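You operate a simulated robot arm through the tools that you are given. There is no shell and no other tool. Be economical: measure what you need, move in short steps, check, and stop when the job is done.

The job below is to be done with a simulated robot arm. You get a single attempt, and the scene is never put back.

Task
Brush the lint off the papers and weight them with the rug shuttle.
Fine: denim strips on to the stool first; red brush ends on the ironing pad. What is to be rubbed or washed off counts as gone when no trace of it is left.
Where things are to end (x, y in the base frame): denim strips within 0.06 m of [-0.04, 0.97]; rug shuttle within 0.09 m of [0.41, 0.38].
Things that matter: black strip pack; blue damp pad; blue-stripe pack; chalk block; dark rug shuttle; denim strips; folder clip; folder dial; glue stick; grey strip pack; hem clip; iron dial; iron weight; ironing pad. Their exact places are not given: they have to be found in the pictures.

It is judged by the outcome, as a careful person would: the job done as asked, and still so three seconds after it is handed in. It fails if anything else is knocked over, pushed out of place, dropped, spilled or broken.

Robot
A 6-joint arm with a fingered hand, hanging from a carriage that runs on a rail from [-0.006, -1.923] to [0.002, 0.557] (x, y) and turns from -268 to 420 degrees about z. Base frame: it is fixed where the carriage stands at the start and does not move with it; the origin is on the floor, on the carriage's upright axis, x ahead of it, y to its left, z up. Units: m, degrees, N and s.
It reaches about 0.921 m from its shoulder. Its first joint turns from -166.0 to 166.0 degrees. Places, roughly: black strip pack (19x8x4 cm) [1.2, 1.8, 0.4]; blue damp pad (7x9x6 cm) [1.2, 2.2, 0.2]; blue-stripe pack [0.25, 1.75, 0.5]; chalk block [1.25, 2.25, 0.25]; dark rug shuttle [1.5, 2, 0.5]; folder clip [0.3, 1.1, 0.8]; folder dial [0.5, 1.4, 0.8]; grey strip pack (19x8x4 cm) [1, 1.8, 0.4]; hem clip [0.6, 1, 0.8]; iron dial [0.3, 0.1, 0.8]; iron weight [1.5, 2, 0.25]; ironing pad [0.4, 0.4, 0.8]; purple strip pack (19x8x4 cm) [0.8, 1.8, 0.4]; red-stripe pack [0.5, 1.75, 0.5]; seam roller [1.25, 2, 0.25]; sleeve board [0.7, 0.2, 0.8]. Payload 4 kg.
Tool frame: the origin (TCP) lies between the finger pads and is the grasp point; the fingertips stand 0.029 m ahead of it; z points along the fingers, y is the line along which they close. Largest opening 0.1 m; the body of the gripper starts 0.034 m behind the TCP. The gripper is a hand of 5 fingers: y runs from the thumb to the fingers, the wrist lies at [-0.015, -0.114, -0.189] in the tool frame, and closing takes about 1.5 s.
Orientation is told as [roll, pitch, yaw] about the base's x, y, z axes, in that order, counted from this pose: with the fingers straight down and the wrist toward the robot, the tool's x, y and z point along [0, 1, 0], [1, 0, 0] and [0, 0, -1] of the base frame.

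Tools
- The arm moves only by the tool servo_tool. Its argument "motion" is a list of rows, each a list of 2 entries, a list of its own where there are three numbers: the turn, a rotation vector about the base's x, y, z in degrees, then the shift along the base's x, y, z in m. In form: [[[rx, ry, rz], [dx, dy, dz]], ...]. A call has 1 to 8 rows; each row shifts and turns the commanded pose from where the row before left it. "fingers" is the finger opening in m, from 0 to 0.1, set as the call begins (left out, the last holds). Rows are played at 5 a second. More than 0.05 m and 8.6 degrees between two rows, or a gripper value outside its range, and nothing of the call is played. Where a pose cannot be reached the arm comes as near as it can. A force on the tool above 40 N (or 10 N above the force at the start of the call, whichever is more), or a blocked arm, ends the call early, and 0.2 s more pass. The fingers move at their own pace (about 0.108 m/s each) and stop on an object; they squeeze with about 26 N. The grip force told is the motor's: it shows also when the fingers shut on nothing. Time passes only in rows, and 0.2 s behind the last, so rows that do not move let the fingers close. The reply holds the time, the measured pose of the TCP, the force on the tool along the base axes, the opening and the grip force, in the units named above and with some noise, with the torque about the TCP (base axes, N m) and any sound that the robot's microphone picked up.
- Cameras (640 x 400 px; columns grow to the right, rows downward): "scene" is now at [0.2335, 0.045, 1.8071]; the picture's right is [0.80, -0.59, 0.00], its down [-0.55, -0.75, -0.36] and it looks along [0.22, 0.29, -0.93] (base axes); focal length 268 px, centre (320, 200). "wrist" rides on the gripper at [0.066, -0.086, -0.121] in the tool frame; the picture's right is [-0.76, 0.31, -0.58], its down [-0.59, -0.70, 0.40] and it looks along [-0.28, 0.64, 0.71] (tool axes); focal length 247 px, centre (320, 200).
- camera(camera): a new picture of that camera. The clock stands still meanwhile.
- move_column(by): slides the trunk up (or, below 0, down) by that many m; the arm and the scene camera ride with it, the base frame stays. It gives what a move gives, with no picture.
- drive_base(legs): drives the robot by 1 to 6 legs, each [ahead, left, turn to the left] in m, m and degrees, along the robot's own axes; the way and the turn of a leg run together, so that a leg with both is an arc; at most 1.5 m and 180 degrees a leg. The arm and the cameras ride along, it lands a little off, and it stops where it bumps. It keeps to its track: a leg is cut to what the track allows. It gives what a move gives.
- move_fingers(index, middle, ring, little, thumb_bend, thumb_turn): sets how far each is bent, from 0 (flat) to 100 (curled in); at 30 the hand is open as for a grip, at 70 the pads meet at the TCP. One left out holds its place. A second passes; each finger stops where it meets its share of the squeeze, and holds until it gets a number again. A gripper value or a shape takes the hand back. It gives what a move gives, with no picture; readings hold the bend of each and the force on index, middle, ring, little, thumb and palm. thumb_turn goes from beside the hand (0) to across from the fingers (100), as for a grip.
- grasp_type(shape): the hand has 5 fingers and takes this shape, open, in about a second: jaw (thumb against the fingers, like two jaws); tri (thumb and two fingers); tip (a fingertip pinch); poke (one finger out to press); point (the index stretched); flat (the hand flat); cup (the hand cupped); fist (a fist). The gripper value then closes the fingers along that shape, each until it touches; the sizes above hold for jaw. It gives what a move gives, with no picture.
- aim_head(pan, tilt): turns the head with the scene camera to pan (to the left, within 155 degrees either way) and tilt (down, from -29 to 69), counted from straight ahead of the robot. It gives what a move gives.
- pixel_to_xyz(camera, pixels): for up to 12 pixels [column, row] of the newest picture of that camera ("zoom" is the newest enlarged one), the place [x, y, z] in the base frame of the surface seen there, good to about 0.003 m. The clock stands still meanwhile.
- zoom(camera, box): a new picture of the part [left, top, right, bottom] of that camera's present view, enlarged. The clock stands still meanwhile.
- finish_job(): hands the job in; it is judged then, once.

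Keep the steps short. Do not move on a guess: measure, check each grasp and each placing, and mend mistakes. In all there are 80 turns and 48 pictures (those below and enlarged ones count). Leave the gripper open and the arm clear of the work at the hand-in unless told otherwise, and finish with a single line.

The tools are called after ">>>" as name(argument=value, ...) on one line, values as JSON. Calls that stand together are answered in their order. servo_tool: Moves the arm, as the interface text tells. Its arguments: {"type":"object","properties":{"motion":{"type":"array","items":{"type":"array"}},"fingers":{"type":"number"}},"required":["motion"]} The other tools are called the same way: move_column (by) slides the trunk up or down; grasp_type (shape) gives the hand a shape; move_fingers (index, middle, ring, little, thumb_bend, thumb_turn) moves the fingers one by one; drive_base (legs) drives the base; aim_head (pan, tilt) turns the head that bears the scene camera; camera (camera) takes a picture; pixel_to_xyz (camera, pixels) gives the place of the surface under pixels of a picture; zoom (camera, box) takes an enlarged picture of a part of a camera's view; finish_job () hands the job in.

At the start:

```text
t: 0.0
ee_pos: [0.1698, 0.5253, 1.0533]
ee_rot: [0.0, 0.0, 0.1]
wrist_force: [-0.3, -0.2, -0.1]
torque: [0.03, 0.01, 0.05]
gripper_width: 0.0997
finger_force: 0.1
shape: jaw
bend: [30.0, 30.0, 30.0, 30.0, 30.0, 98.0]
finger forces: [0.0, 0.0, 0.0, 0.0, 0.0, 0.0]
trunk travel left (down, up): [-0.545, 0.055]
robot x, y, heading: [-0.0007, -0.0011, -0.2]
head pan, tilt: [53.5, 68.8]
```

scene: 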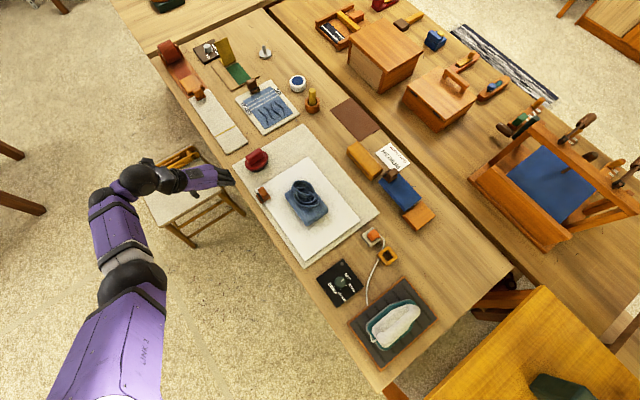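
wrist: 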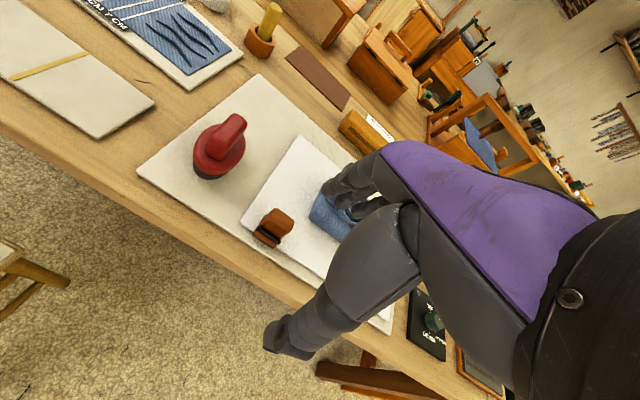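

I see the denim coil near (307,200) on white papers on the pad, a red brush at (257,160), and a brown object at (262,193). I'll zoom in on the pad area and on the other candidates.

>>> zoom(camera="scene", box=[220, 120, 400, 270])

>>> zoom(camera="scene", box=[300, 0, 560, 160])

>>> zoom(camera="scene", box=[120, 20, 330, 260])

```text
2.67 times, centred on (310, 195) of scene
```

zoom: 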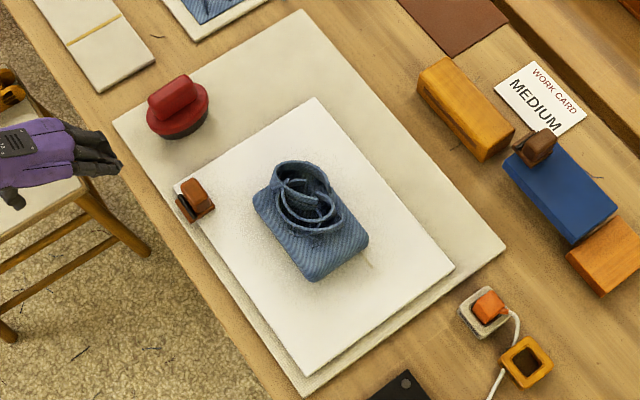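

```text
2.46 times, centred on (430, 80) of scene
```

zoom: 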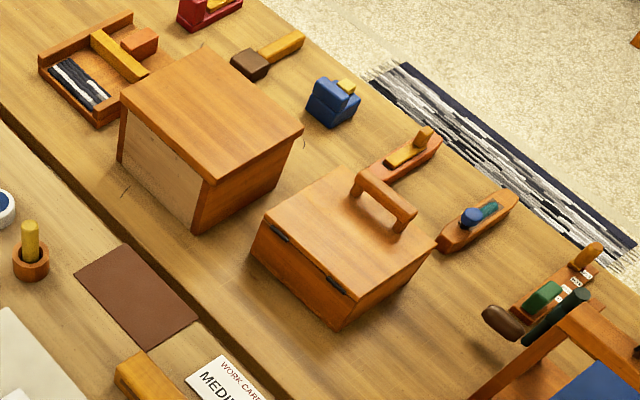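

```text
1.67 times, centred on (225, 140) of scene
```

zoom: 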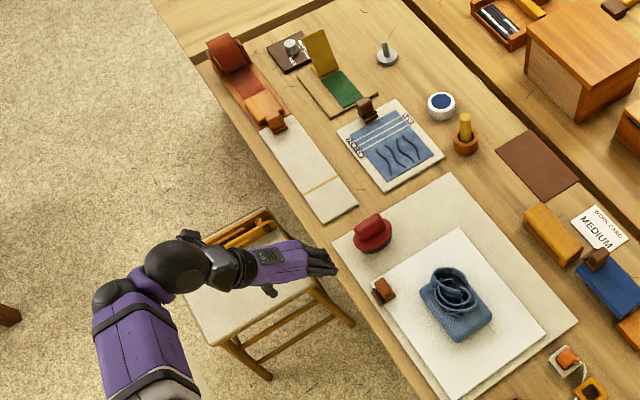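

I'll measure the key things first: pad corners, denim, brush, clip, the blue-wrapped object, and the stool.

>>> camera(camera="scene")

>>> zoom(camera="scene", box=[330, 130, 450, 240])

>>> pixel_to_xyz(camera="scene", pixels=[[257, 155], [307, 185], [305, 213], [263, 193], [363, 160], [390, 170], [400, 192], [422, 215], [180, 165], [200, 210], [450, 90], [492, 90]])

>>> pixel_to_xyz(camera="scene", pixels=[[308, 125], [252, 165], [304, 266], [379, 214], [309, 157], [270, 189], [307, 260], [359, 220], [337, 20], [375, 130], [407, 20], [460, 65]])

```text
42 pictures are left
```

scene: 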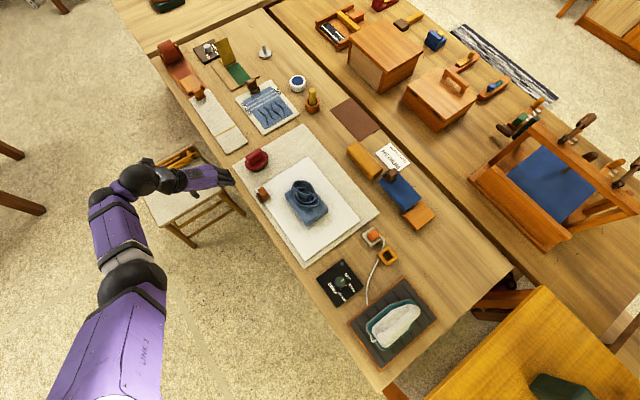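

```text
3.64 times, centred on (390, 185) of scene
```

zoom: 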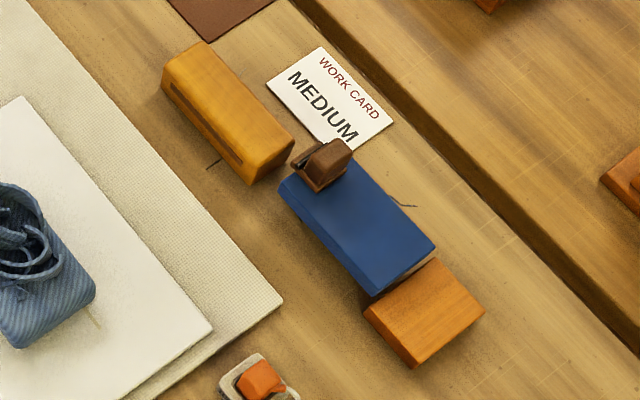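

```text
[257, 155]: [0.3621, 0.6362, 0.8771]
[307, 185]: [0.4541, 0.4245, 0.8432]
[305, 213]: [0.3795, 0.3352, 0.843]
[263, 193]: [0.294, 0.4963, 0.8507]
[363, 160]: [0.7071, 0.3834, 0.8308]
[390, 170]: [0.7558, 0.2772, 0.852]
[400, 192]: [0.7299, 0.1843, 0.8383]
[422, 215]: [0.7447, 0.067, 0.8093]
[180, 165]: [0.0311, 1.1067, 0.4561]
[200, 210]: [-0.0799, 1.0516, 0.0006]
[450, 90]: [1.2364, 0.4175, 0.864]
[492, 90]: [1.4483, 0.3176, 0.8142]
```

```text
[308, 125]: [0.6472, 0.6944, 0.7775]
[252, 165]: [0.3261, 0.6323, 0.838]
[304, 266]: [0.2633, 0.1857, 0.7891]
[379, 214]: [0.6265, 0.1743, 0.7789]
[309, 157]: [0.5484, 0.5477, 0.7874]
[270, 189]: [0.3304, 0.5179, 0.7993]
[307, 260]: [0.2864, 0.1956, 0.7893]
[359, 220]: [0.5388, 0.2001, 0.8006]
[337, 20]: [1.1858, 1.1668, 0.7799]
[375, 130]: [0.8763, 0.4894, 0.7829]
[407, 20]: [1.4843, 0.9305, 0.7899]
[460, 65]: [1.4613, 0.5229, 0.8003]
```

Now I need to see what lies on the stool and on the yellow table, and whether the amber things are shuttles.

>>> zoom(camera="scene", box=[130, 130, 230, 240])

>>> aim_head(pan=110, tilt=50)

>>> camera(camera="scene")

>>> aim_head(pan=-40, tilt=50)

>>> camera(camera="scene")

```text
3.64 times, centred on (180, 185) of scene
```

zoom: 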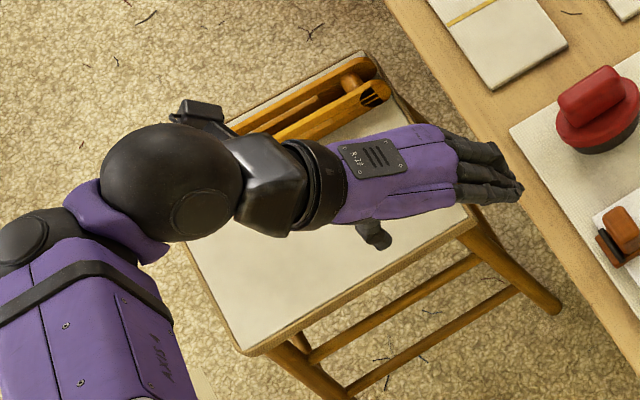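

```text
t: 1.3
ee_pos: [0.1693, 0.5244, 1.0526]
ee_rot: [0.0, 0.0, 0.0]
wrist_force: [0.3, -0.1, 0.3]
torque: [0.0, 0.02, -0.01]
gripper_width: 0.0996
finger_force: 0.1
shape: jaw
bend: [30.0, 30.0, 30.0, 30.0, 30.0, 98.0]
finger forces: [0.1, 0.1, 0.0, 0.1, 0.0, 0.0]
trunk travel left (down, up): [-0.545, 0.055]
robot x, y, heading: [-0.0031, -0.0018, -0.0]
head pan, tilt: [110.0, 50.0]
```

```text
39 pictures are left
```

scene: 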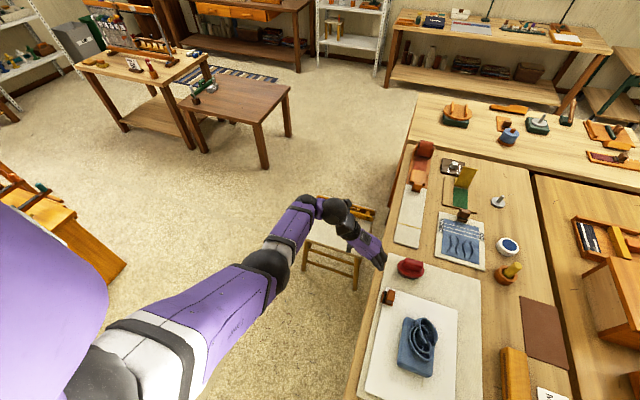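

```text
t: 3.6
ee_pos: [0.169, 0.5253, 1.0533]
ee_rot: [0.0, -0.1, 0.0]
wrist_force: [-0.8, -0.3, 0.0]
torque: [-0.04, -0.01, 0.01]
gripper_width: 0.0999
finger_force: 0.0
shape: jaw
bend: [30.0, 30.0, 30.0, 30.0, 30.0, 98.0]
finger forces: [0.0, 0.0, 0.0, 0.0, 0.1, 0.0]
trunk travel left (down, up): [-0.545, 0.055]
robot x, y, heading: [0.0001, -0.0013, 0.0]
head pan, tilt: [-40.0, 50.0]
```

```text
38 pictures are left
```

scene: 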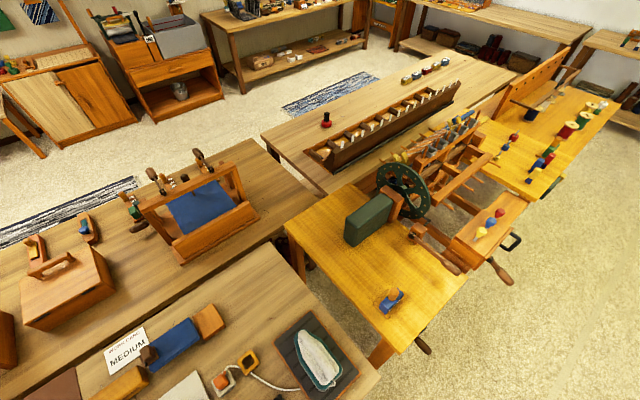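

The object on the stool, two slats with end posts, looks like the rug shuttle. I'll turn the head back to the pad and measure the denim bundle.

>>> aim_head(pan=48, tilt=60)

>>> zoom(camera="scene", box=[220, 130, 420, 290])

```text
t: 5.2
ee_pos: [0.1695, 0.5248, 1.0524]
ee_rot: [0.0, 0.1, 0.0]
wrist_force: [-0.3, 0.2, 0.4]
torque: [-0.01, 0.0, 0.03]
gripper_width: 0.0997
finger_force: 0.1
shape: jaw
bend: [30.0, 30.0, 30.0, 30.0, 30.0, 98.0]
finger forces: [0.1, 0.0, 0.1, 0.1, 0.0, 0.0]
trunk travel left (down, up): [-0.545, 0.055]
robot x, y, heading: [-0.0003, 0.0007, 0.1]
head pan, tilt: [48.0, 60.0]
```

```text
2.50 times, centred on (320, 210) of scene
```

zoom: 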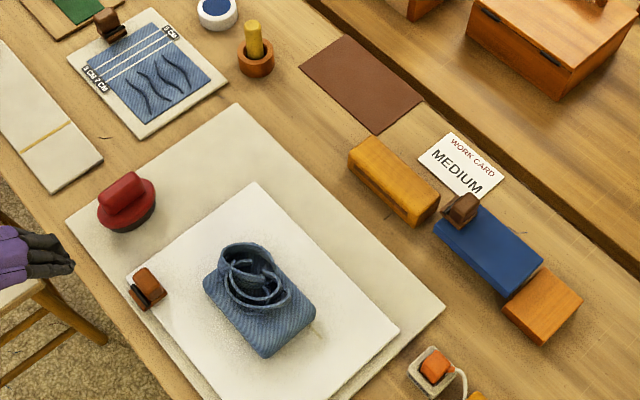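

>>> pixel_to_xyz(camera="zoom", pixels=[[208, 282], [264, 352], [312, 303], [245, 250], [283, 290], [240, 300], [265, 325], [290, 320], [222, 290], [135, 210], [112, 195], [145, 190]])

>>> pixel_to_xyz(camera="zoom", pixels=[[152, 205], [100, 210], [125, 230], [130, 185], [145, 280], [240, 185], [396, 330], [130, 265], [240, 105], [70, 220], [444, 305], [180, 260]])

```text
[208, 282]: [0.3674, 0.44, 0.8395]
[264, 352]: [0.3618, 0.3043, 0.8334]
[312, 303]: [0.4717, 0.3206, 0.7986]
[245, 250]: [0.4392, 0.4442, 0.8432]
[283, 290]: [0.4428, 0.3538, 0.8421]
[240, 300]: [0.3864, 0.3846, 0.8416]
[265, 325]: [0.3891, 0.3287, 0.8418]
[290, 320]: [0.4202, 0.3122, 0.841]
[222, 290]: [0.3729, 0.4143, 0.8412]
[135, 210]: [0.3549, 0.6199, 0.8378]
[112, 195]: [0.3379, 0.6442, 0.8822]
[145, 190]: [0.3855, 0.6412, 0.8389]
```

```text
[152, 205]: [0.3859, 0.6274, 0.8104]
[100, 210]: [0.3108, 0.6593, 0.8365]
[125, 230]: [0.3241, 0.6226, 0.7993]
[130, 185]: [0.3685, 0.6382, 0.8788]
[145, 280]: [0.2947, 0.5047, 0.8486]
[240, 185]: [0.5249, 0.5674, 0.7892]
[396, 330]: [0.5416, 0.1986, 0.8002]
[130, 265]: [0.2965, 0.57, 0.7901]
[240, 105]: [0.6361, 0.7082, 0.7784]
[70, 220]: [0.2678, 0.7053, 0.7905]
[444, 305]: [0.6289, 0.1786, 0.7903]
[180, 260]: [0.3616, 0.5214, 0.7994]
```

Paper top is at z≈0.80 and the denim block spans about x 0.36–0.46, y 0.305–0.445, top 0.842. I'll move to above it and look closer before gripping across x.

>>> servo_tool(motion=[[[0, 0, 0], [0.04, -0.025, -0.005]], [[0, 0, 0], [0.04, -0.025, -0.005]], [[0, 0, 0], [0.04, -0.025, -0.01]], [[0, 0, 0], [0.04, -0.025, -0.01]], [[0, 0, 0], [0.04, -0.025, -0.01]], [[0, 0, 0], [0.042, -0.025, -0.01]], [[0, 0, 0], [0, 0, 0]]], fingers=0.1)

>>> camera(camera="wrist")

>>> zoom(camera="scene", box=[240, 150, 400, 280])

```text
t: 6.8
ee_pos: [0.411, 0.3747, 1.0013]
ee_rot: [0.0, 0.0, 0.1]
wrist_force: [0.3, 0.9, 0.8]
torque: [0.0, -0.02, -0.01]
gripper_width: 0.0999
finger_force: 0.1
shape: jaw
bend: [30.0, 30.0, 30.0, 30.0, 30.0, 98.0]
finger forces: [0.0, 0.0, 0.0, 0.0, 0.0, 0.0]
trunk travel left (down, up): [-0.545, 0.055]
robot x, y, heading: [-0.0002, 0.0001, -0.1]
head pan, tilt: [48.0, 60.0]
```

```text
36 pictures are left
```

wrist: 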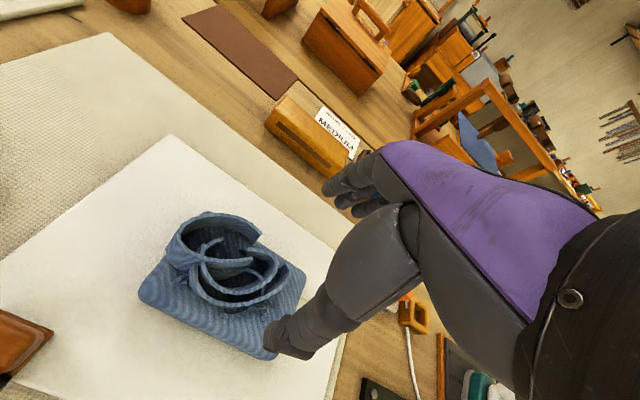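

```text
3.08 times, centred on (320, 215) of scene
```

zoom: 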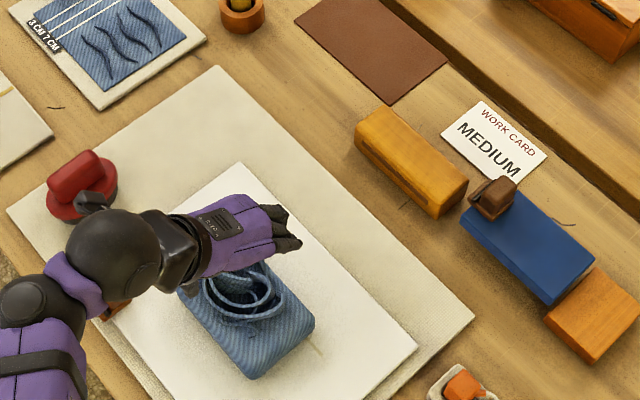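

>>> pixel_to_xyz(camera="wrist", pixels=[[142, 290], [250, 350], [302, 285], [210, 214], [180, 240], [258, 236], [235, 300], [275, 285], [205, 265], [240, 250], [195, 320], [290, 270]])

```text
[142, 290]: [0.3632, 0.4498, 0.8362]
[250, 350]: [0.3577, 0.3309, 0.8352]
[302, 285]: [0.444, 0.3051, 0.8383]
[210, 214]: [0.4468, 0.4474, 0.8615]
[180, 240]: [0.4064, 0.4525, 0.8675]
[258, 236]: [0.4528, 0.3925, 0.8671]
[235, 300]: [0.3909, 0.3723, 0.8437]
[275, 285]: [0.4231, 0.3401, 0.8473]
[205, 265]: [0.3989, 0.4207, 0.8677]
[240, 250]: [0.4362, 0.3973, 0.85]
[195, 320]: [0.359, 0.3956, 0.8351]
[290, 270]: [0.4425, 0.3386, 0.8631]
```

>>> pixel_to_xyz(camera="zoom", pixels=[[311, 320], [300, 300], [290, 287], [306, 310], [312, 335], [200, 320], [220, 345], [240, 372], [280, 360], [250, 340], [225, 268], [247, 377]])

```text
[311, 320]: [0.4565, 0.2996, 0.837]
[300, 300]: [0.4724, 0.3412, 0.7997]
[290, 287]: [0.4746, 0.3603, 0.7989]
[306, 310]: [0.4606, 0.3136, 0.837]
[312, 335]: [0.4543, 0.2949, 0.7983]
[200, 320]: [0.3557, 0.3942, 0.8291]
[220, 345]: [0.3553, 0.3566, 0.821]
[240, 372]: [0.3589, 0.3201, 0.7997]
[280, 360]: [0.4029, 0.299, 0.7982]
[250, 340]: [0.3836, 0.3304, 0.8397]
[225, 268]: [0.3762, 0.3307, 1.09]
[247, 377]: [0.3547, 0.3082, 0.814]
```

The block is ~0.107 m wide, too wide for the hand, so the raised coil is the handle. I'll zoom the wrist view to measure it.

>>> zoom(camera="wrist", box=[120, 190, 330, 370])

```text
2.22 times, centred on (225, 280) of wrist
```

zoom: 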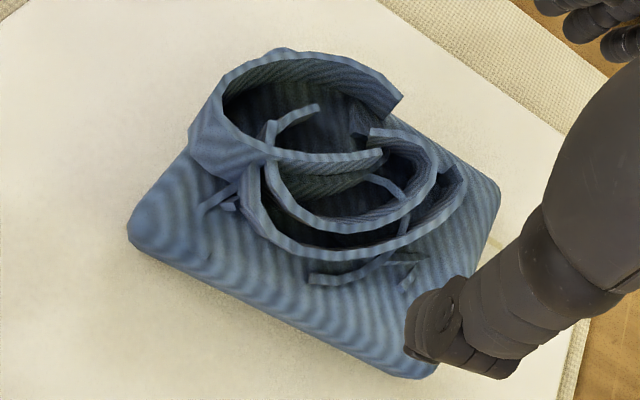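

>>> pixel_to_xyz(camera="zoom", pixels=[[222, 100], [200, 150], [270, 153], [290, 55], [380, 80], [340, 255], [290, 235], [430, 215], [432, 160], [455, 175], [340, 225], [245, 205]])

```text
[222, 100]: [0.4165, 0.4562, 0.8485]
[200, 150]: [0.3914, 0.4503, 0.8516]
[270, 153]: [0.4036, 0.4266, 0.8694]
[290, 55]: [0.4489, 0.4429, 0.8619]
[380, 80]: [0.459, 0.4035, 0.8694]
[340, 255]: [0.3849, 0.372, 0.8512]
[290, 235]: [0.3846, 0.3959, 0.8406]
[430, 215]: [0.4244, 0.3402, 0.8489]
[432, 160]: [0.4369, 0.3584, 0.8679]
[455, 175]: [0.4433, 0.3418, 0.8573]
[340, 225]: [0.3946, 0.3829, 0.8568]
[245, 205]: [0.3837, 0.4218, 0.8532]
```

Coil spans x 0.383–0.46, y 0.335–0.455, up to z 0.868. I'll descend with TCP at x 0.422, y 0.395 to z≈0.885, then look.

>>> servo_tool(motion=[[[0, 0, 0], [0.011, 0.02, -0.03]], [[0, 0, 0], [0, 0, -0.03]], [[0, 0, 0], [0, 0, -0.03]], [[0, 0, 0], [0, 0, -0.025]], [[0, 0, 0], [0, 0, 0]]])

>>> camera(camera="wrist")

```text
t: 8.0
ee_pos: [0.4137, 0.3848, 0.9013]
ee_rot: [0.1, 0.1, 0.1]
wrist_force: [0.0, 0.1, -0.6]
torque: [0.01, 0.01, -0.02]
gripper_width: 0.1
finger_force: 0.0
shape: jaw
bend: [30.0, 30.0, 30.0, 30.0, 30.0, 98.0]
finger forces: [0.1, 0.1, 0.1, 0.0, 0.0, 0.0]
out of reach, approached as far as the arm can: row 4
trunk travel left (down, up): [-0.545, 0.055]
robot x, y, heading: [0.0001, -0.0025, -0.1]
head pan, tilt: [48.0, 60.0]
```

```text
33 pictures are left
```

wrist: 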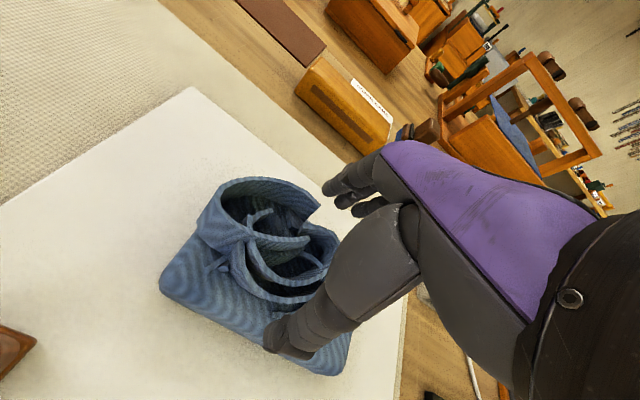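

The arm hits its reach limit here, so I'll raise the hand 0.2 and lower the trunk 0.2.

>>> servo_tool(motion=[[[0, 0, 0], [0, 0, 0.05]], [[0, 0, 0], [0, 0, 0.05]], [[0, 0, 0], [0, 0, 0.05]], [[0, 0, 0], [0, 0, 0.05]], [[0, 0, 0], [0, 0, 0.02]], [[0, 0, 0], [0, 0, 0]]])

>>> move_column(by=-0.2)

```text
t: 9.4
ee_pos: [0.4732, 0.475, 1.041]
ee_rot: [-0.1, 0.0, -0.1]
wrist_force: [-0.3, -0.1, -0.8]
torque: [0.01, 0.0, 0.02]
gripper_width: 0.1003
finger_force: 0.1
shape: jaw
bend: [30.0, 30.0, 30.0, 30.0, 30.0, 98.0]
finger forces: [0.0, 0.0, 0.1, 0.0, 0.0, 0.0]
out of reach, approached as far as the arm can: row 1, 2, 3, 4, 5
trunk travel left (down, up): [-0.545, 0.055]
robot x, y, heading: [-0.0011, -0.0029, 0.1]
head pan, tilt: [48.0, 60.0]
```

```text
t: 11.6
ee_pos: [0.4723, 0.4748, 0.8408]
ee_rot: [0.0, 0.0, 0.1]
wrist_force: [-0.4, 0.3, -0.6]
torque: [0.03, 0.01, -0.01]
gripper_width: 0.0998
finger_force: 0.1
shape: jaw
bend: [30.0, 30.0, 30.0, 30.0, 30.0, 97.0]
finger forces: [0.1, 0.1, 0.0, 0.0, 0.1, 0.0]
trunk travel left (down, up): [-0.345, 0.255]
robot x, y, heading: [-0.0012, 0.0009, -0.1]
head pan, tilt: [48.0, 60.0]
```

The arm slid sideways at its limit. Before moving further I'll look at the hand relative to the denim.

>>> camera(camera="wrist")

>>> camera(camera="scene")

```text
32 pictures are left
```

wrist: 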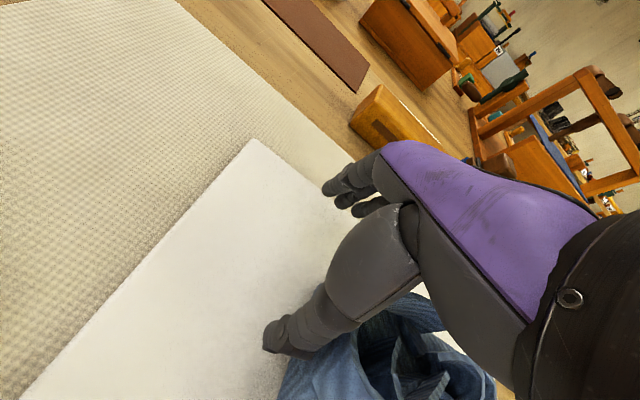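

```text
31 pictures are left
```

scene: 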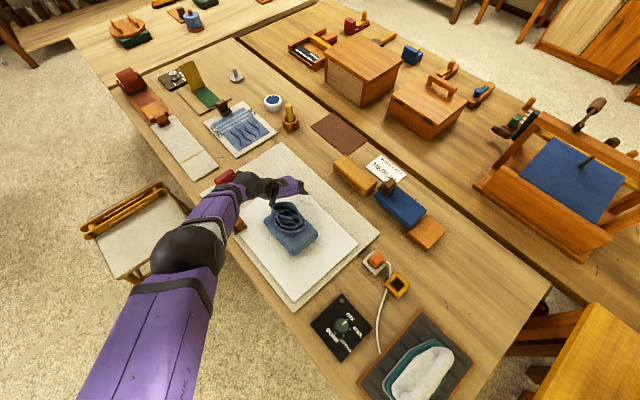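

No contact apparent. I raise the hand straight up 0.1 and then go over the coil.

>>> servo_tool(motion=[[[0, 0, 0], [0, 0, 0.03]], [[0, 0, 0], [0, 0, 0.03]], [[0, 0, 0], [0, 0, 0.03]], [[0, 0, 0], [0, 0, 0.03]], [[0, 0, 0], [0, 0, 0]]])

>>> servo_tool(motion=[[[0, 0, 0], [-0.025, -0.04, 0]], [[0, 0, 0], [-0.025, -0.04, 0]], [[0, 0, 0], [0, 0, 0]]])

```text
t: 12.8
ee_pos: [0.4997, 0.5115, 0.9402]
ee_rot: [-0.2, -0.1, -0.1]
wrist_force: [1.0, 0.4, -0.8]
torque: [-0.05, 0.03, 0.02]
gripper_width: 0.1
finger_force: 0.2
shape: jaw
bend: [30.0, 30.0, 30.0, 30.0, 30.0, 98.0]
finger forces: [0.1, 0.0, 0.0, 0.0, 0.0, 0.0]
out of reach, approached as far as the arm can: row 1, 2, 3, 4
trunk travel left (down, up): [-0.345, 0.255]
robot x, y, heading: [-0.0013, 0.0028, 0.1]
head pan, tilt: [48.0, 60.0]
```

```text
t: 13.3
ee_pos: [0.4583, 0.4396, 0.8861]
ee_rot: [-12.3, 6.2, -1.8]
wrist_force: [-3.4, -0.8, 6.7]
torque: [-0.09, 0.52, 0.07]
gripper_width: 0.1001
finger_force: 0.0
shape: jaw
bend: [30.0, 30.0, 30.0, 30.0, 21.0, 99.0]
finger forces: [0.0, 0.0, 0.0, 0.1, 6.5, 0.0]
out of reach, approached as far as the arm can: row 1
trunk travel left (down, up): [-0.345, 0.255]
robot x, y, heading: [0.0019, -0.0014, 0.0]
head pan, tilt: [48.0, 60.0]
stopped in row 2: the force on the tool passed its limit (the readings are from after the stop); the commanded pose is now the measured one
```

Contact with the thumb. I stop and look.

>>> camera(camera="scene")

```text
30 pictures are left
```

scene: 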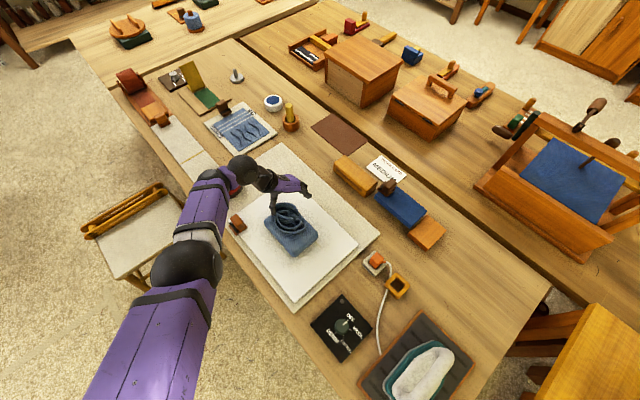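

Denim appears in place. I'll raise the trunk straight up 0.15 and measure where the arm's elbow and shoulder are to understand the reach limit.

>>> pixel_to_xyz(camera="scene", pixels=[[185, 258], [110, 385], [200, 195], [240, 168], [288, 185], [160, 320], [305, 205], [290, 235]])

>>> move_column(by=0.15)

```text
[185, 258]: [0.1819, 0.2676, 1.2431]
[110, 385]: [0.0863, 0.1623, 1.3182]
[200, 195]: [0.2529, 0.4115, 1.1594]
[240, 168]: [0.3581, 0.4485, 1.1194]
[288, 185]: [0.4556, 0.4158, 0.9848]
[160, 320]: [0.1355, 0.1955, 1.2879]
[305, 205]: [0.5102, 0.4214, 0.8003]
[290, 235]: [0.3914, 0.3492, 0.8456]
```

```text
t: 15.0
ee_pos: [0.4578, 0.4365, 1.0345]
ee_rot: [-12.4, 6.3, -1.9]
wrist_force: [0.1, 0.1, 0.3]
torque: [0.02, -0.02, 0.01]
gripper_width: 0.0997
finger_force: 0.1
shape: jaw
bend: [30.0, 30.0, 30.0, 30.0, 30.0, 98.0]
finger forces: [0.0, 0.0, 0.1, 0.1, 0.0, 0.0]
trunk travel left (down, up): [-0.495, 0.105]
robot x, y, heading: [0.0011, -0.0018, 0.2]
head pan, tilt: [48.0, 60.0]
```

The hand works better with the target more directly ahead. I'll slide the carriage +0.25 in y (the hand is at z 1.03, above everything on this table), then level the hand and back it toward the denim.

>>> drive_base(legs=[[0, 0.25, 0]])

>>> servo_tool(motion=[[[6.2, -3.2, 1], [0, -0.03, 0.01]], [[6.2, -3.1, 1], [0, -0.03, 0.01]], [[0, 0, 0], [-0.01, -0.04, 0]], [[0, 0, 0], [-0.01, -0.04, 0]], [[0, 0, 0], [0, 0, 0]]])

```text
t: 16.9
ee_pos: [0.4603, 0.6848, 1.0351]
ee_rot: [-12.5, 6.3, -2.2]
wrist_force: [-0.3, 0.6, 0.6]
torque: [0.01, 0.01, 0.0]
gripper_width: 0.0999
finger_force: 0.0
shape: jaw
bend: [30.0, 30.0, 30.0, 30.0, 30.0, 98.0]
finger forces: [0.0, 0.0, 0.1, 0.0, 0.1, 0.0]
trunk travel left (down, up): [-0.495, 0.105]
robot x, y, heading: [0.0047, 0.2478, -0.2]
head pan, tilt: [48.0, 60.0]
```

```text
t: 18.1
ee_pos: [0.4399, 0.5449, 1.0554]
ee_rot: [-0.1, 0.1, 0.7]
wrist_force: [0.3, 0.4, -0.8]
torque: [-0.01, -0.01, -0.04]
gripper_width: 0.1
finger_force: 0.2
shape: jaw
bend: [30.0, 30.0, 30.0, 30.0, 30.0, 98.0]
finger forces: [0.1, 0.1, 0.0, 0.0, 0.0, 0.0]
trunk travel left (down, up): [-0.495, 0.105]
robot x, y, heading: [-0.0024, 0.2527, -0.2]
head pan, tilt: [48.0, 60.0]
```

Tracking is clean now. Continue to x 0.42, y 0.395, z 1.0.

>>> servo_tool(motion=[[[0, 0, -0.7], [-0.006, -0.04, -0.01]], [[0, 0, 0], [-0.006, -0.04, -0.02]], [[0, 0, 0], [-0.006, -0.04, -0.02]], [[0, 0, 0], [0, -0.03, 0]], [[0, 0, 0], [0, 0, 0]]])

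```text
t: 19.2
ee_pos: [0.423, 0.3952, 1.005]
ee_rot: [0.0, 0.0, -0.1]
wrist_force: [-0.3, 0.4, 0.0]
torque: [-0.04, -0.03, 0.03]
gripper_width: 0.1003
finger_force: 0.1
shape: jaw
bend: [30.0, 30.0, 30.0, 30.0, 30.0, 98.0]
finger forces: [0.1, 0.0, 0.0, 0.1, 0.1, 0.0]
trunk travel left (down, up): [-0.495, 0.105]
robot x, y, heading: [0.0032, 0.2493, -0.3]
head pan, tilt: [48.0, 60.0]
```

Good. Check that the denim hasn't shifted, then descend.

>>> camera(camera="wrist")

>>> pixel_to_xyz(camera="wrist", pixels=[[190, 240], [215, 265], [240, 300], [200, 300], [250, 220], [285, 250], [230, 200]])

```text
29 pictures are left
```

wrist: 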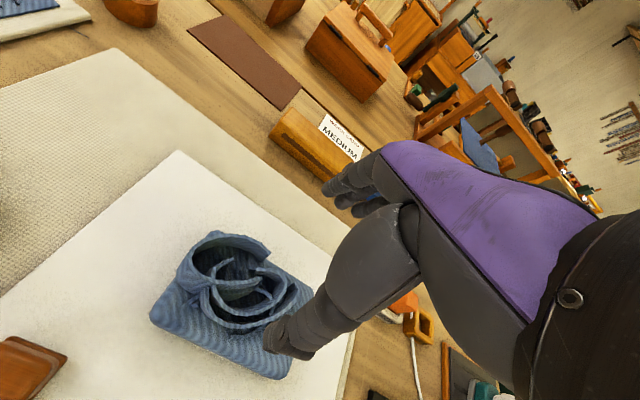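

```text
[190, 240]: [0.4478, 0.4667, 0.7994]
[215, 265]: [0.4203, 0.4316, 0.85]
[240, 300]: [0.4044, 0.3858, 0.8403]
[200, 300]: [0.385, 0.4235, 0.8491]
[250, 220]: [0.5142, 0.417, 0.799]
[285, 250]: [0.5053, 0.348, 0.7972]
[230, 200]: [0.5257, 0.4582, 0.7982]
```

>>> pixel_to_xyz(camera="wrist", pixels=[[181, 270], [190, 255], [215, 235], [268, 252], [205, 310], [235, 327], [275, 310], [292, 290], [155, 315], [280, 377], [210, 285], [298, 278]])

```text
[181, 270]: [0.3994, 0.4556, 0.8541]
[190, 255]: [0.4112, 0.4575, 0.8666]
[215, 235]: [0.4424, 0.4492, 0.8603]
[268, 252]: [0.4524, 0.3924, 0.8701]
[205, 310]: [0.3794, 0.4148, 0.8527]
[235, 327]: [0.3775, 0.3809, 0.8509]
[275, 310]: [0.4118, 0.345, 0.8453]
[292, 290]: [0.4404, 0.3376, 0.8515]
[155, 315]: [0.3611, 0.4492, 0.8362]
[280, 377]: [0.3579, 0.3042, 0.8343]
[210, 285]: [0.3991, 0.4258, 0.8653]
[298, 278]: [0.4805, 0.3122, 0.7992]
```

Coil x 0.378–0.458; shift to x 0.418 and descend to z≈0.875.

>>> servo_tool(motion=[[[0, 0, 0], [-0.005, 0, -0.04]], [[0, 0, 0], [0, 0, -0.04]], [[0, 0, 0], [0, 0, -0.03]], [[0, 0, 0], [0, 0, -0.01]], [[0, 0, 0], [0, 0, -0.01]], [[0, 0, 0], [0, 0, 0]]])

>>> camera(camera="wrist")

```text
t: 20.3
ee_pos: [0.4254, 0.3996, 0.893]
ee_rot: [0.8, -1.1, -0.1]
wrist_force: [-3.9, -0.9, 25.3]
torque: [-0.12, 1.71, 0.09]
gripper_width: 0.0999
finger_force: 0.0
shape: jaw
bend: [30.0, 30.0, 30.0, 30.0, 16.0, 99.0]
finger forces: [0.0, 0.0, 0.1, 0.0, 25.0, 0.0]
trunk travel left (down, up): [-0.495, 0.105]
robot x, y, heading: [0.0011, 0.25, -0.2]
head pan, tilt: [48.0, 60.0]
stopped in row 5: the force on the tool passed its limit (the readings are from after the stop); the commanded pose is now the measured one
```

```text
28 pictures are left
```

wrist: 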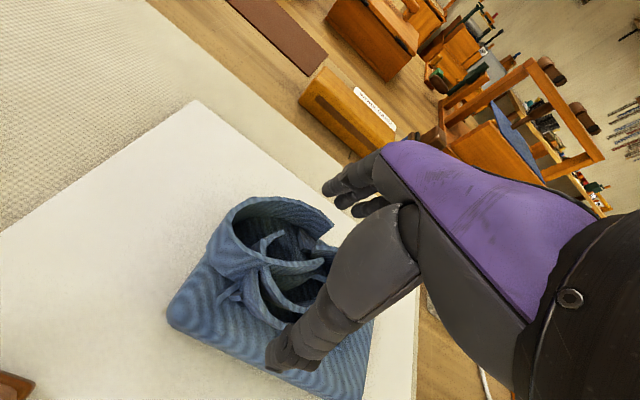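

>>> pixel_to_xyz(camera="wrist", pixels=[[275, 362], [280, 345], [300, 365], [262, 372], [280, 325], [345, 205], [332, 187], [360, 208], [240, 330]])

```text
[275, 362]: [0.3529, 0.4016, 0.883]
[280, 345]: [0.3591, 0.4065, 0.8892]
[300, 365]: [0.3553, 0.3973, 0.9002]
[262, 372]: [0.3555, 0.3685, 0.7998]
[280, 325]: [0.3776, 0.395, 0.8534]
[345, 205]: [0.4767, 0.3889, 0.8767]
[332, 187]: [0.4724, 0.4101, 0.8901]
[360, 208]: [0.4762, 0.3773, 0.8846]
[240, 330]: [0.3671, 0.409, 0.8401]
```

The thumb rests on the block's edge, so it reaches lower than I assumed. Instead I'll spread the hand wider (bend 16) and straddle the whole block. First raise.

>>> servo_tool(motion=[[[0, 0, 0], [0, 0, 0.03]], [[0, 0, 0], [-0.015, -0.012, 0.02]], [[-0.8, 1.1, 0], [0, 0, 0]]])

>>> move_fingers(index=16, middle=16, ring=16, little=16, thumb_bend=14)

>>> camera(camera="wrist")

>>> zoom(camera="scene", box=[210, 130, 370, 280])

```text
t: 21.1
ee_pos: [0.4068, 0.3854, 0.9407]
ee_rot: [-0.4, 0.4, -0.1]
wrist_force: [0.1, -0.2, 1.0]
torque: [0.04, 0.0, 0.02]
gripper_width: 0.0996
finger_force: 0.1
shape: jaw
bend: [30.0, 30.0, 30.0, 30.0, 30.0, 98.0]
finger forces: [0.0, 0.1, 0.0, 0.1, 0.1, 0.0]
trunk travel left (down, up): [-0.495, 0.105]
robot x, y, heading: [0.0015, 0.2517, -0.2]
head pan, tilt: [48.0, 60.0]
```

```text
t: 22.1
ee_pos: [0.407, 0.3864, 0.9409]
ee_rot: [-0.3, 0.4, -0.1]
wrist_force: [0.7, 0.0, 0.9]
torque: [0.01, 0.0, -0.03]
gripper_width: 0.1234
finger_force: 0.0
shape: fingers
bend: [16.0, 16.0, 16.0, 16.0, 14.0, 98.0]
finger forces: [0.0, 0.1, 0.0, 0.0, 0.1, 0.0]
trunk travel left (down, up): [-0.495, 0.105]
robot x, y, heading: [0.0012, 0.2523, -0.1]
head pan, tilt: [48.0, 60.0]
```

```text
27 pictures are left
```

wrist: 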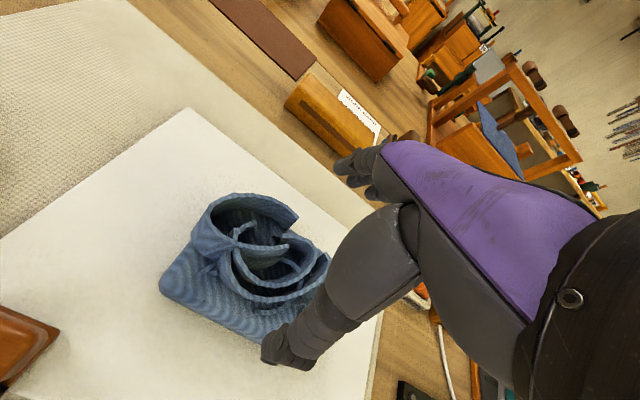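

```text
2.67 times, centred on (290, 205) of scene
```

zoom: 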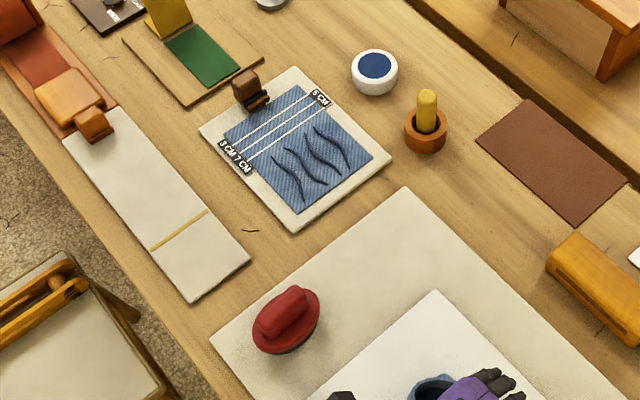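

>>> pixel_to_xyz(camera="wrist", pixels=[[268, 350], [285, 335], [270, 362], [300, 358], [340, 165], [348, 178], [345, 155], [370, 190], [163, 285], [262, 340]])

```text
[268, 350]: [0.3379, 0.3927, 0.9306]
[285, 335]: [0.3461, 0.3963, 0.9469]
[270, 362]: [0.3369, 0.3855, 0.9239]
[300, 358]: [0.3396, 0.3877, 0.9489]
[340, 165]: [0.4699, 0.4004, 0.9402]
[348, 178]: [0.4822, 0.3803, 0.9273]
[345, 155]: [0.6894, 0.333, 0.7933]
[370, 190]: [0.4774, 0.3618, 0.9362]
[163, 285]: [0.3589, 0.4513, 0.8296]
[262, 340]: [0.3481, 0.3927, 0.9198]
```

Thumb's inner edge is at x≈0.348 and fingers at ≈0.47; the block is 0.357–0.462, so it clears. Descend to z≈0.848.

>>> servo_tool(motion=[[[0.4, -0.4, 0], [0.001, 0, -0.03]], [[0, 0, 0], [0, 0, -0.03]], [[0, 0, 0], [0, 0, -0.015]], [[0, 0, 0], [0, 0, -0.01]], [[0, 0, 0], [0, 0, -0.008]], [[0, 0, 0], [0, 0, 0]]])

>>> camera(camera="wrist")

```text
t: 23.3
ee_pos: [0.4108, 0.3869, 0.853]
ee_rot: [0.4, -0.6, -0.1]
wrist_force: [-12.2, -3.0, 26.8]
torque: [0.01, 0.95, 0.13]
gripper_width: 0.1297
finger_force: 15.7
shape: fingers
bend: [15.0, 16.0, 16.0, 15.0, 5.0, 98.0]
finger forces: [2.9, 0.0, 0.6, 1.4, 26.8, 0.0]
trunk travel left (down, up): [-0.495, 0.105]
robot x, y, heading: [0.002, 0.253, 0.1]
head pan, tilt: [48.0, 60.0]
stopped in row 6: the force on the tool passed its limit (the readings are from after the stop); the commanded pose is now the measured one
```

```text
25 pictures are left
```

wrist: 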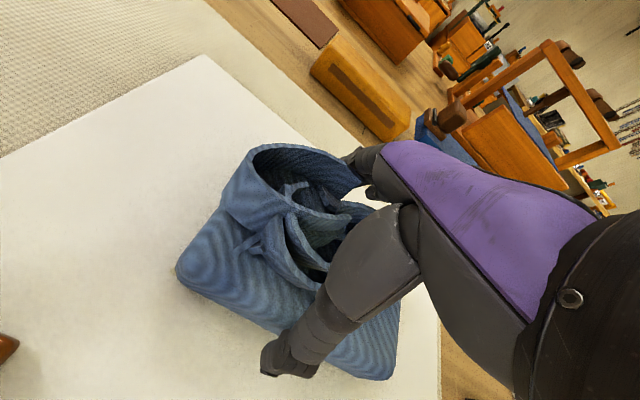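

Both sides are straddled. Raise 4 mm and close the fingers on the block.

>>> servo_tool(motion=[[[0, 0, 0], [0, 0, 0.004]]])

>>> move_fingers(index=60, middle=60, ring=60, little=60, thumb_bend=60)

>>> servo_tool(motion=[[[0, 0, 0], [0, 0, 0.015]], [[0, 0, 0], [0, 0, 0.015]], [[0, 0, 0], [0, 0, 0]]])

>>> camera(camera="wrist")

```text
t: 23.7
ee_pos: [0.4098, 0.3875, 0.8548]
ee_rot: [0.3, -0.4, -0.2]
wrist_force: [-1.5, 0.0, 2.3]
torque: [-0.02, 0.17, 0.08]
gripper_width: 0.1286
finger_force: 6.3
shape: fingers
bend: [15.0, 16.0, 16.0, 15.0, 8.0, 98.0]
finger forces: [2.8, 0.0, 0.5, 0.9, 8.1, 0.0]
trunk travel left (down, up): [-0.495, 0.105]
robot x, y, heading: [0.0015, 0.2467, -0.3]
head pan, tilt: [48.0, 60.0]
```

```text
t: 24.7
ee_pos: [0.4137, 0.3882, 0.8583]
ee_rot: [0.4, -0.9, 0.0]
wrist_force: [3.5, 2.6, 20.2]
torque: [-0.82, -1.41, 0.86]
gripper_width: 0.1232
finger_force: 43.3
shape: fingers
bend: [23.0, 25.0, 25.0, 28.0, 2.0, 94.0]
finger forces: [13.6, 8.7, 12.6, 16.7, 34.6, 0.1]
trunk travel left (down, up): [-0.495, 0.105]
robot x, y, heading: [0.001, 0.2494, -0.0]
head pan, tilt: [48.0, 60.0]
```

```text
t: 25.5
ee_pos: [0.4096, 0.3855, 0.8849]
ee_rot: [0.4, -0.5, -0.1]
wrist_force: [-0.5, -0.1, -1.7]
torque: [-0.01, -0.03, 0.01]
gripper_width: 0.1135
finger_force: 11.9
shape: fingers
bend: [28.0, 34.0, 47.0, 36.0, 7.0, 95.0]
finger forces: [2.2, 4.6, 4.3, 0.9, 12.3, 0.0]
trunk travel left (down, up): [-0.495, 0.105]
robot x, y, heading: [0.0009, 0.2469, -0.1]
head pan, tilt: [48.0, 60.0]
```

```text
24 pictures are left
```

wrist: 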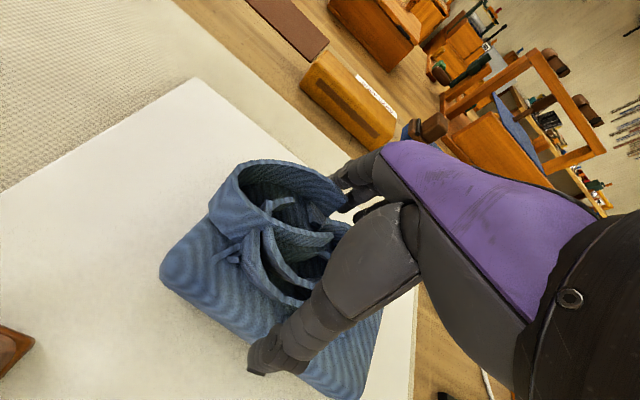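

>>> pixel_to_xyz(camera="wrist", pixels=[[165, 270], [220, 290], [340, 380], [260, 180], [250, 270], [200, 250], [150, 300]])

```text
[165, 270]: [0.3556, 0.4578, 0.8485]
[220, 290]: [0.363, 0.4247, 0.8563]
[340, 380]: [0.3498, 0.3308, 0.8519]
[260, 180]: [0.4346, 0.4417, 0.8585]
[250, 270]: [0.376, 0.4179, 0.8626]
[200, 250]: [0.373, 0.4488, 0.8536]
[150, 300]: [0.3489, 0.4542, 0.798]
```

The block is only tilting (thumb side up), so the grip was too shallow. I'll set it back down, open wider, and measure it again.

>>> servo_tool(motion=[[[0, 0, 0], [0, 0, -0.014]], [[0, 0, 0], [0, 0, -0.01]]])

>>> move_fingers(index=6, middle=6, ring=6, little=6, thumb_bend=6)

>>> servo_tool(motion=[[[0, 0, 0], [0, 0, 0.03]], [[0, 0, 0], [-0.003, 0, 0.04]], [[-0.4, 0.5, 0], [0, 0, 0]]])

>>> camera(camera="wrist")

```text
t: 26.2
ee_pos: [0.4153, 0.39, 0.8672]
ee_rot: [0.6, -1.2, -0.3]
wrist_force: [-11.1, -3.2, 27.0]
torque: [-0.02, 1.44, -0.02]
gripper_width: 0.1155
finger_force: 19.4
shape: fingers
bend: [29.0, 35.0, 49.0, 37.0, 0.0, 95.0]
finger forces: [0.9, 4.0, 3.8, 0.5, 29.1, 0.0]
trunk travel left (down, up): [-0.495, 0.105]
robot x, y, heading: [0.0017, 0.2519, -0.0]
head pan, tilt: [48.0, 60.0]
stopped in row 2: the force on the tool passed its limit (the readings are from after the stop); the commanded pose is now the measured one
```

```text
t: 27.2
ee_pos: [0.4162, 0.3888, 0.8662]
ee_rot: [0.5, -1.2, -0.3]
wrist_force: [-0.4, 0.2, 0.2]
torque: [0.01, 0.01, 0.03]
gripper_width: 0.1385
finger_force: 0.3
shape: fingers
bend: [6.0, 6.0, 6.0, 6.0, 6.0, 97.0]
finger forces: [0.0, 0.0, 0.0, 0.1, 0.2, 0.0]
trunk travel left (down, up): [-0.495, 0.105]
robot x, y, heading: [0.0004, 0.2514, -0.1]
head pan, tilt: [48.0, 60.0]
```

```text
t: 28.0
ee_pos: [0.4123, 0.389, 0.9364]
ee_rot: [0.1, -0.6, -0.2]
wrist_force: [0.0, 0.0, 0.4]
torque: [-0.03, 0.0, 0.01]
gripper_width: 0.1388
finger_force: 0.1
shape: fingers
bend: [6.0, 6.0, 6.0, 6.0, 6.0, 98.0]
finger forces: [0.1, 0.0, 0.1, 0.1, 0.0, 0.0]
trunk travel left (down, up): [-0.495, 0.105]
robot x, y, heading: [0.0033, 0.2486, -0.1]
head pan, tilt: [48.0, 60.0]
```

```text
23 pictures are left
```

wrist: 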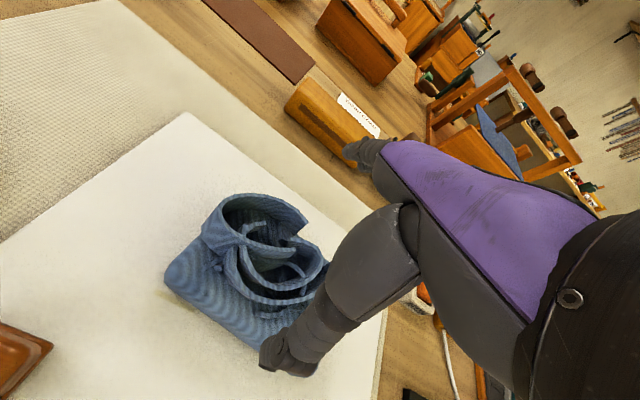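

>>> pixel_to_xyz(camera="wrist", pixels=[[167, 280], [200, 310], [262, 345], [268, 360], [285, 335], [350, 152], [360, 165], [375, 180], [230, 320], [255, 335], [300, 215], [330, 262]])

```text
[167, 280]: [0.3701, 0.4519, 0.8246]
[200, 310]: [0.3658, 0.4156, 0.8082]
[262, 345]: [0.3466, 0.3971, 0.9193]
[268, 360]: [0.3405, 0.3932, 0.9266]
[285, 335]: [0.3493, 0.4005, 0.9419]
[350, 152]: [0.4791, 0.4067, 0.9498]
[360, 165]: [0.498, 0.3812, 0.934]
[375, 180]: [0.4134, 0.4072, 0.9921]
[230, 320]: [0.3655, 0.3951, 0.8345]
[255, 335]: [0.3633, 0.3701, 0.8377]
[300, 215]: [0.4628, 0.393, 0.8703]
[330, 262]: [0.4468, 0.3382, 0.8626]
```

Denim is now at x≈0.3655–0.471. With TCP x≈0.416 both sides have ~13 mm of clearance. Descend to z≈0.845, then close in jaw mode with balanced squeeze.

>>> servo_tool(motion=[[[0, 0.6, 0], [0.004, -0.006, -0.03]], [[0, 0, 0], [0, 0, -0.03]], [[0, 0, 0], [0, 0, -0.015]], [[0, 0, 0], [0, 0, -0.01]], [[0, 0, 0], [0, 0, -0.006]], [[0, 0, 0], [0, 0, 0]]])

>>> camera(camera="wrist")

```text
t: 29.1
ee_pos: [0.4188, 0.3846, 0.8532]
ee_rot: [0.4, -0.5, -0.3]
wrist_force: [-6.4, -1.9, 18.8]
torque: [0.02, 0.81, 0.07]
gripper_width: 0.1413
finger_force: 7.5
shape: fingers
bend: [6.0, 6.0, 6.0, 6.0, 0.0, 98.0]
finger forces: [0.0, 0.1, 0.1, 0.1, 16.3, 0.0]
trunk travel left (down, up): [-0.495, 0.105]
robot x, y, heading: [0.0023, 0.2518, -0.3]
head pan, tilt: [48.0, 60.0]
stopped in row 5: the force on the tool passed its limit (the readings are from after the stop); the commanded pose is now the measured one
```

```text
22 pictures are left
```

wrist: 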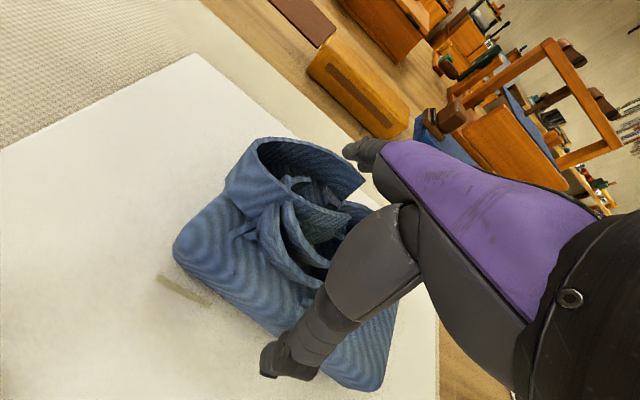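

At this spread the thumb's middle lies over the coil. Better option: a steeper, narrower "tri" grip on the coil's narrower end, near the centre of mass. Raise and change shape.

>>> servo_tool(motion=[[[0, 0, 0], [0, 0, 0.04]], [[-0.4, 0.5, 0], [0, 0, 0.04]], [[0, 0, 0], [0, 0, 0.02]], [[0, 0, 0], [0, 0, 0]]])

>>> grasp_type(shape="tri")

>>> zoom(camera="wrist", box=[120, 120, 440, 400])

```text
t: 30.1
ee_pos: [0.4169, 0.3843, 0.9523]
ee_rot: [-0.1, 0.2, -0.2]
wrist_force: [-0.5, 0.8, 0.3]
torque: [-0.01, 0.01, 0.0]
gripper_width: 0.1387
finger_force: 0.0
shape: fingers
bend: [6.0, 6.0, 6.0, 6.0, 6.0, 98.0]
finger forces: [0.0, 0.1, 0.0, 0.1, 0.1, 0.1]
trunk travel left (down, up): [-0.495, 0.105]
robot x, y, heading: [-0.0012, 0.2494, 0.1]
head pan, tilt: [48.0, 60.0]
```

```text
t: 31.0
ee_pos: [0.4176, 0.3845, 0.9523]
ee_rot: [-0.1, 0.2, -0.2]
wrist_force: [0.2, -0.2, -0.2]
torque: [-0.01, -0.02, 0.01]
gripper_width: 0.0999
finger_force: 0.1
shape: tri
bend: [30.0, 30.0, 99.0, 99.0, 30.0, 98.0]
finger forces: [0.0, 0.0, 0.0, 0.0, 0.0, 0.0]
trunk travel left (down, up): [-0.495, 0.105]
robot x, y, heading: [0.0015, 0.2515, -0.0]
head pan, tilt: [48.0, 60.0]
```

```text
1.43 times, centred on (280, 260) of wrist
```

zoom: 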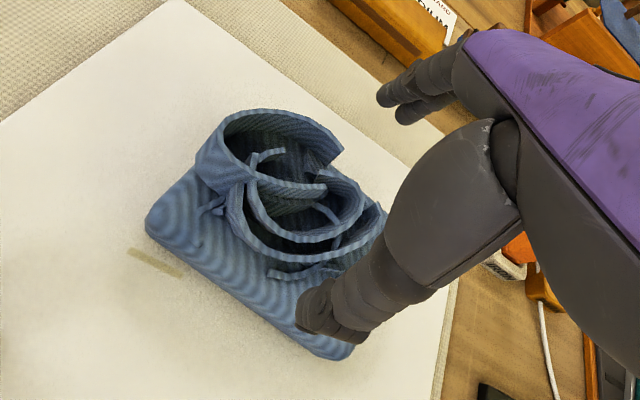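

>>> pixel_to_xyz(camera="zoom", pixels=[[225, 130], [205, 165], [260, 110], [335, 140], [243, 220], [270, 257], [325, 260], [375, 215], [360, 195], [150, 220], [320, 345], [305, 320]])

>>> pixel_to_xyz(camera="zoom", pixels=[[320, 305], [345, 325], [335, 300], [385, 98], [405, 115], [395, 85], [240, 180], [300, 240], [345, 235], [300, 190], [270, 160]])

```text
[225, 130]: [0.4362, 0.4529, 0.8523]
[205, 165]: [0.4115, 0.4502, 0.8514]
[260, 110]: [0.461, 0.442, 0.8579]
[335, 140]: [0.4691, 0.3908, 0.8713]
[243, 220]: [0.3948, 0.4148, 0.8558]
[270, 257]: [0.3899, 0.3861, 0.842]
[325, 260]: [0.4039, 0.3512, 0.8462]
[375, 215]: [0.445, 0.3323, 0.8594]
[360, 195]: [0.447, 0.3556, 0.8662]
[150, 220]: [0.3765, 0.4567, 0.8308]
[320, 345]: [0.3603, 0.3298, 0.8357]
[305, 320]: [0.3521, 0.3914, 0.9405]
```

```text
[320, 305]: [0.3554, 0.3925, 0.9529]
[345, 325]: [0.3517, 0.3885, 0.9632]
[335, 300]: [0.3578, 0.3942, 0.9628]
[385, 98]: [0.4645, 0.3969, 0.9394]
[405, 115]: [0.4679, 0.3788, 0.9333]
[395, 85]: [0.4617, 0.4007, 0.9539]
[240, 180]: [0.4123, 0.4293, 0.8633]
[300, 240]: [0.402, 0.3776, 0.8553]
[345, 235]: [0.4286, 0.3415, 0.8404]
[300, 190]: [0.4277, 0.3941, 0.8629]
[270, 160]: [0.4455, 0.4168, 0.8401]
```

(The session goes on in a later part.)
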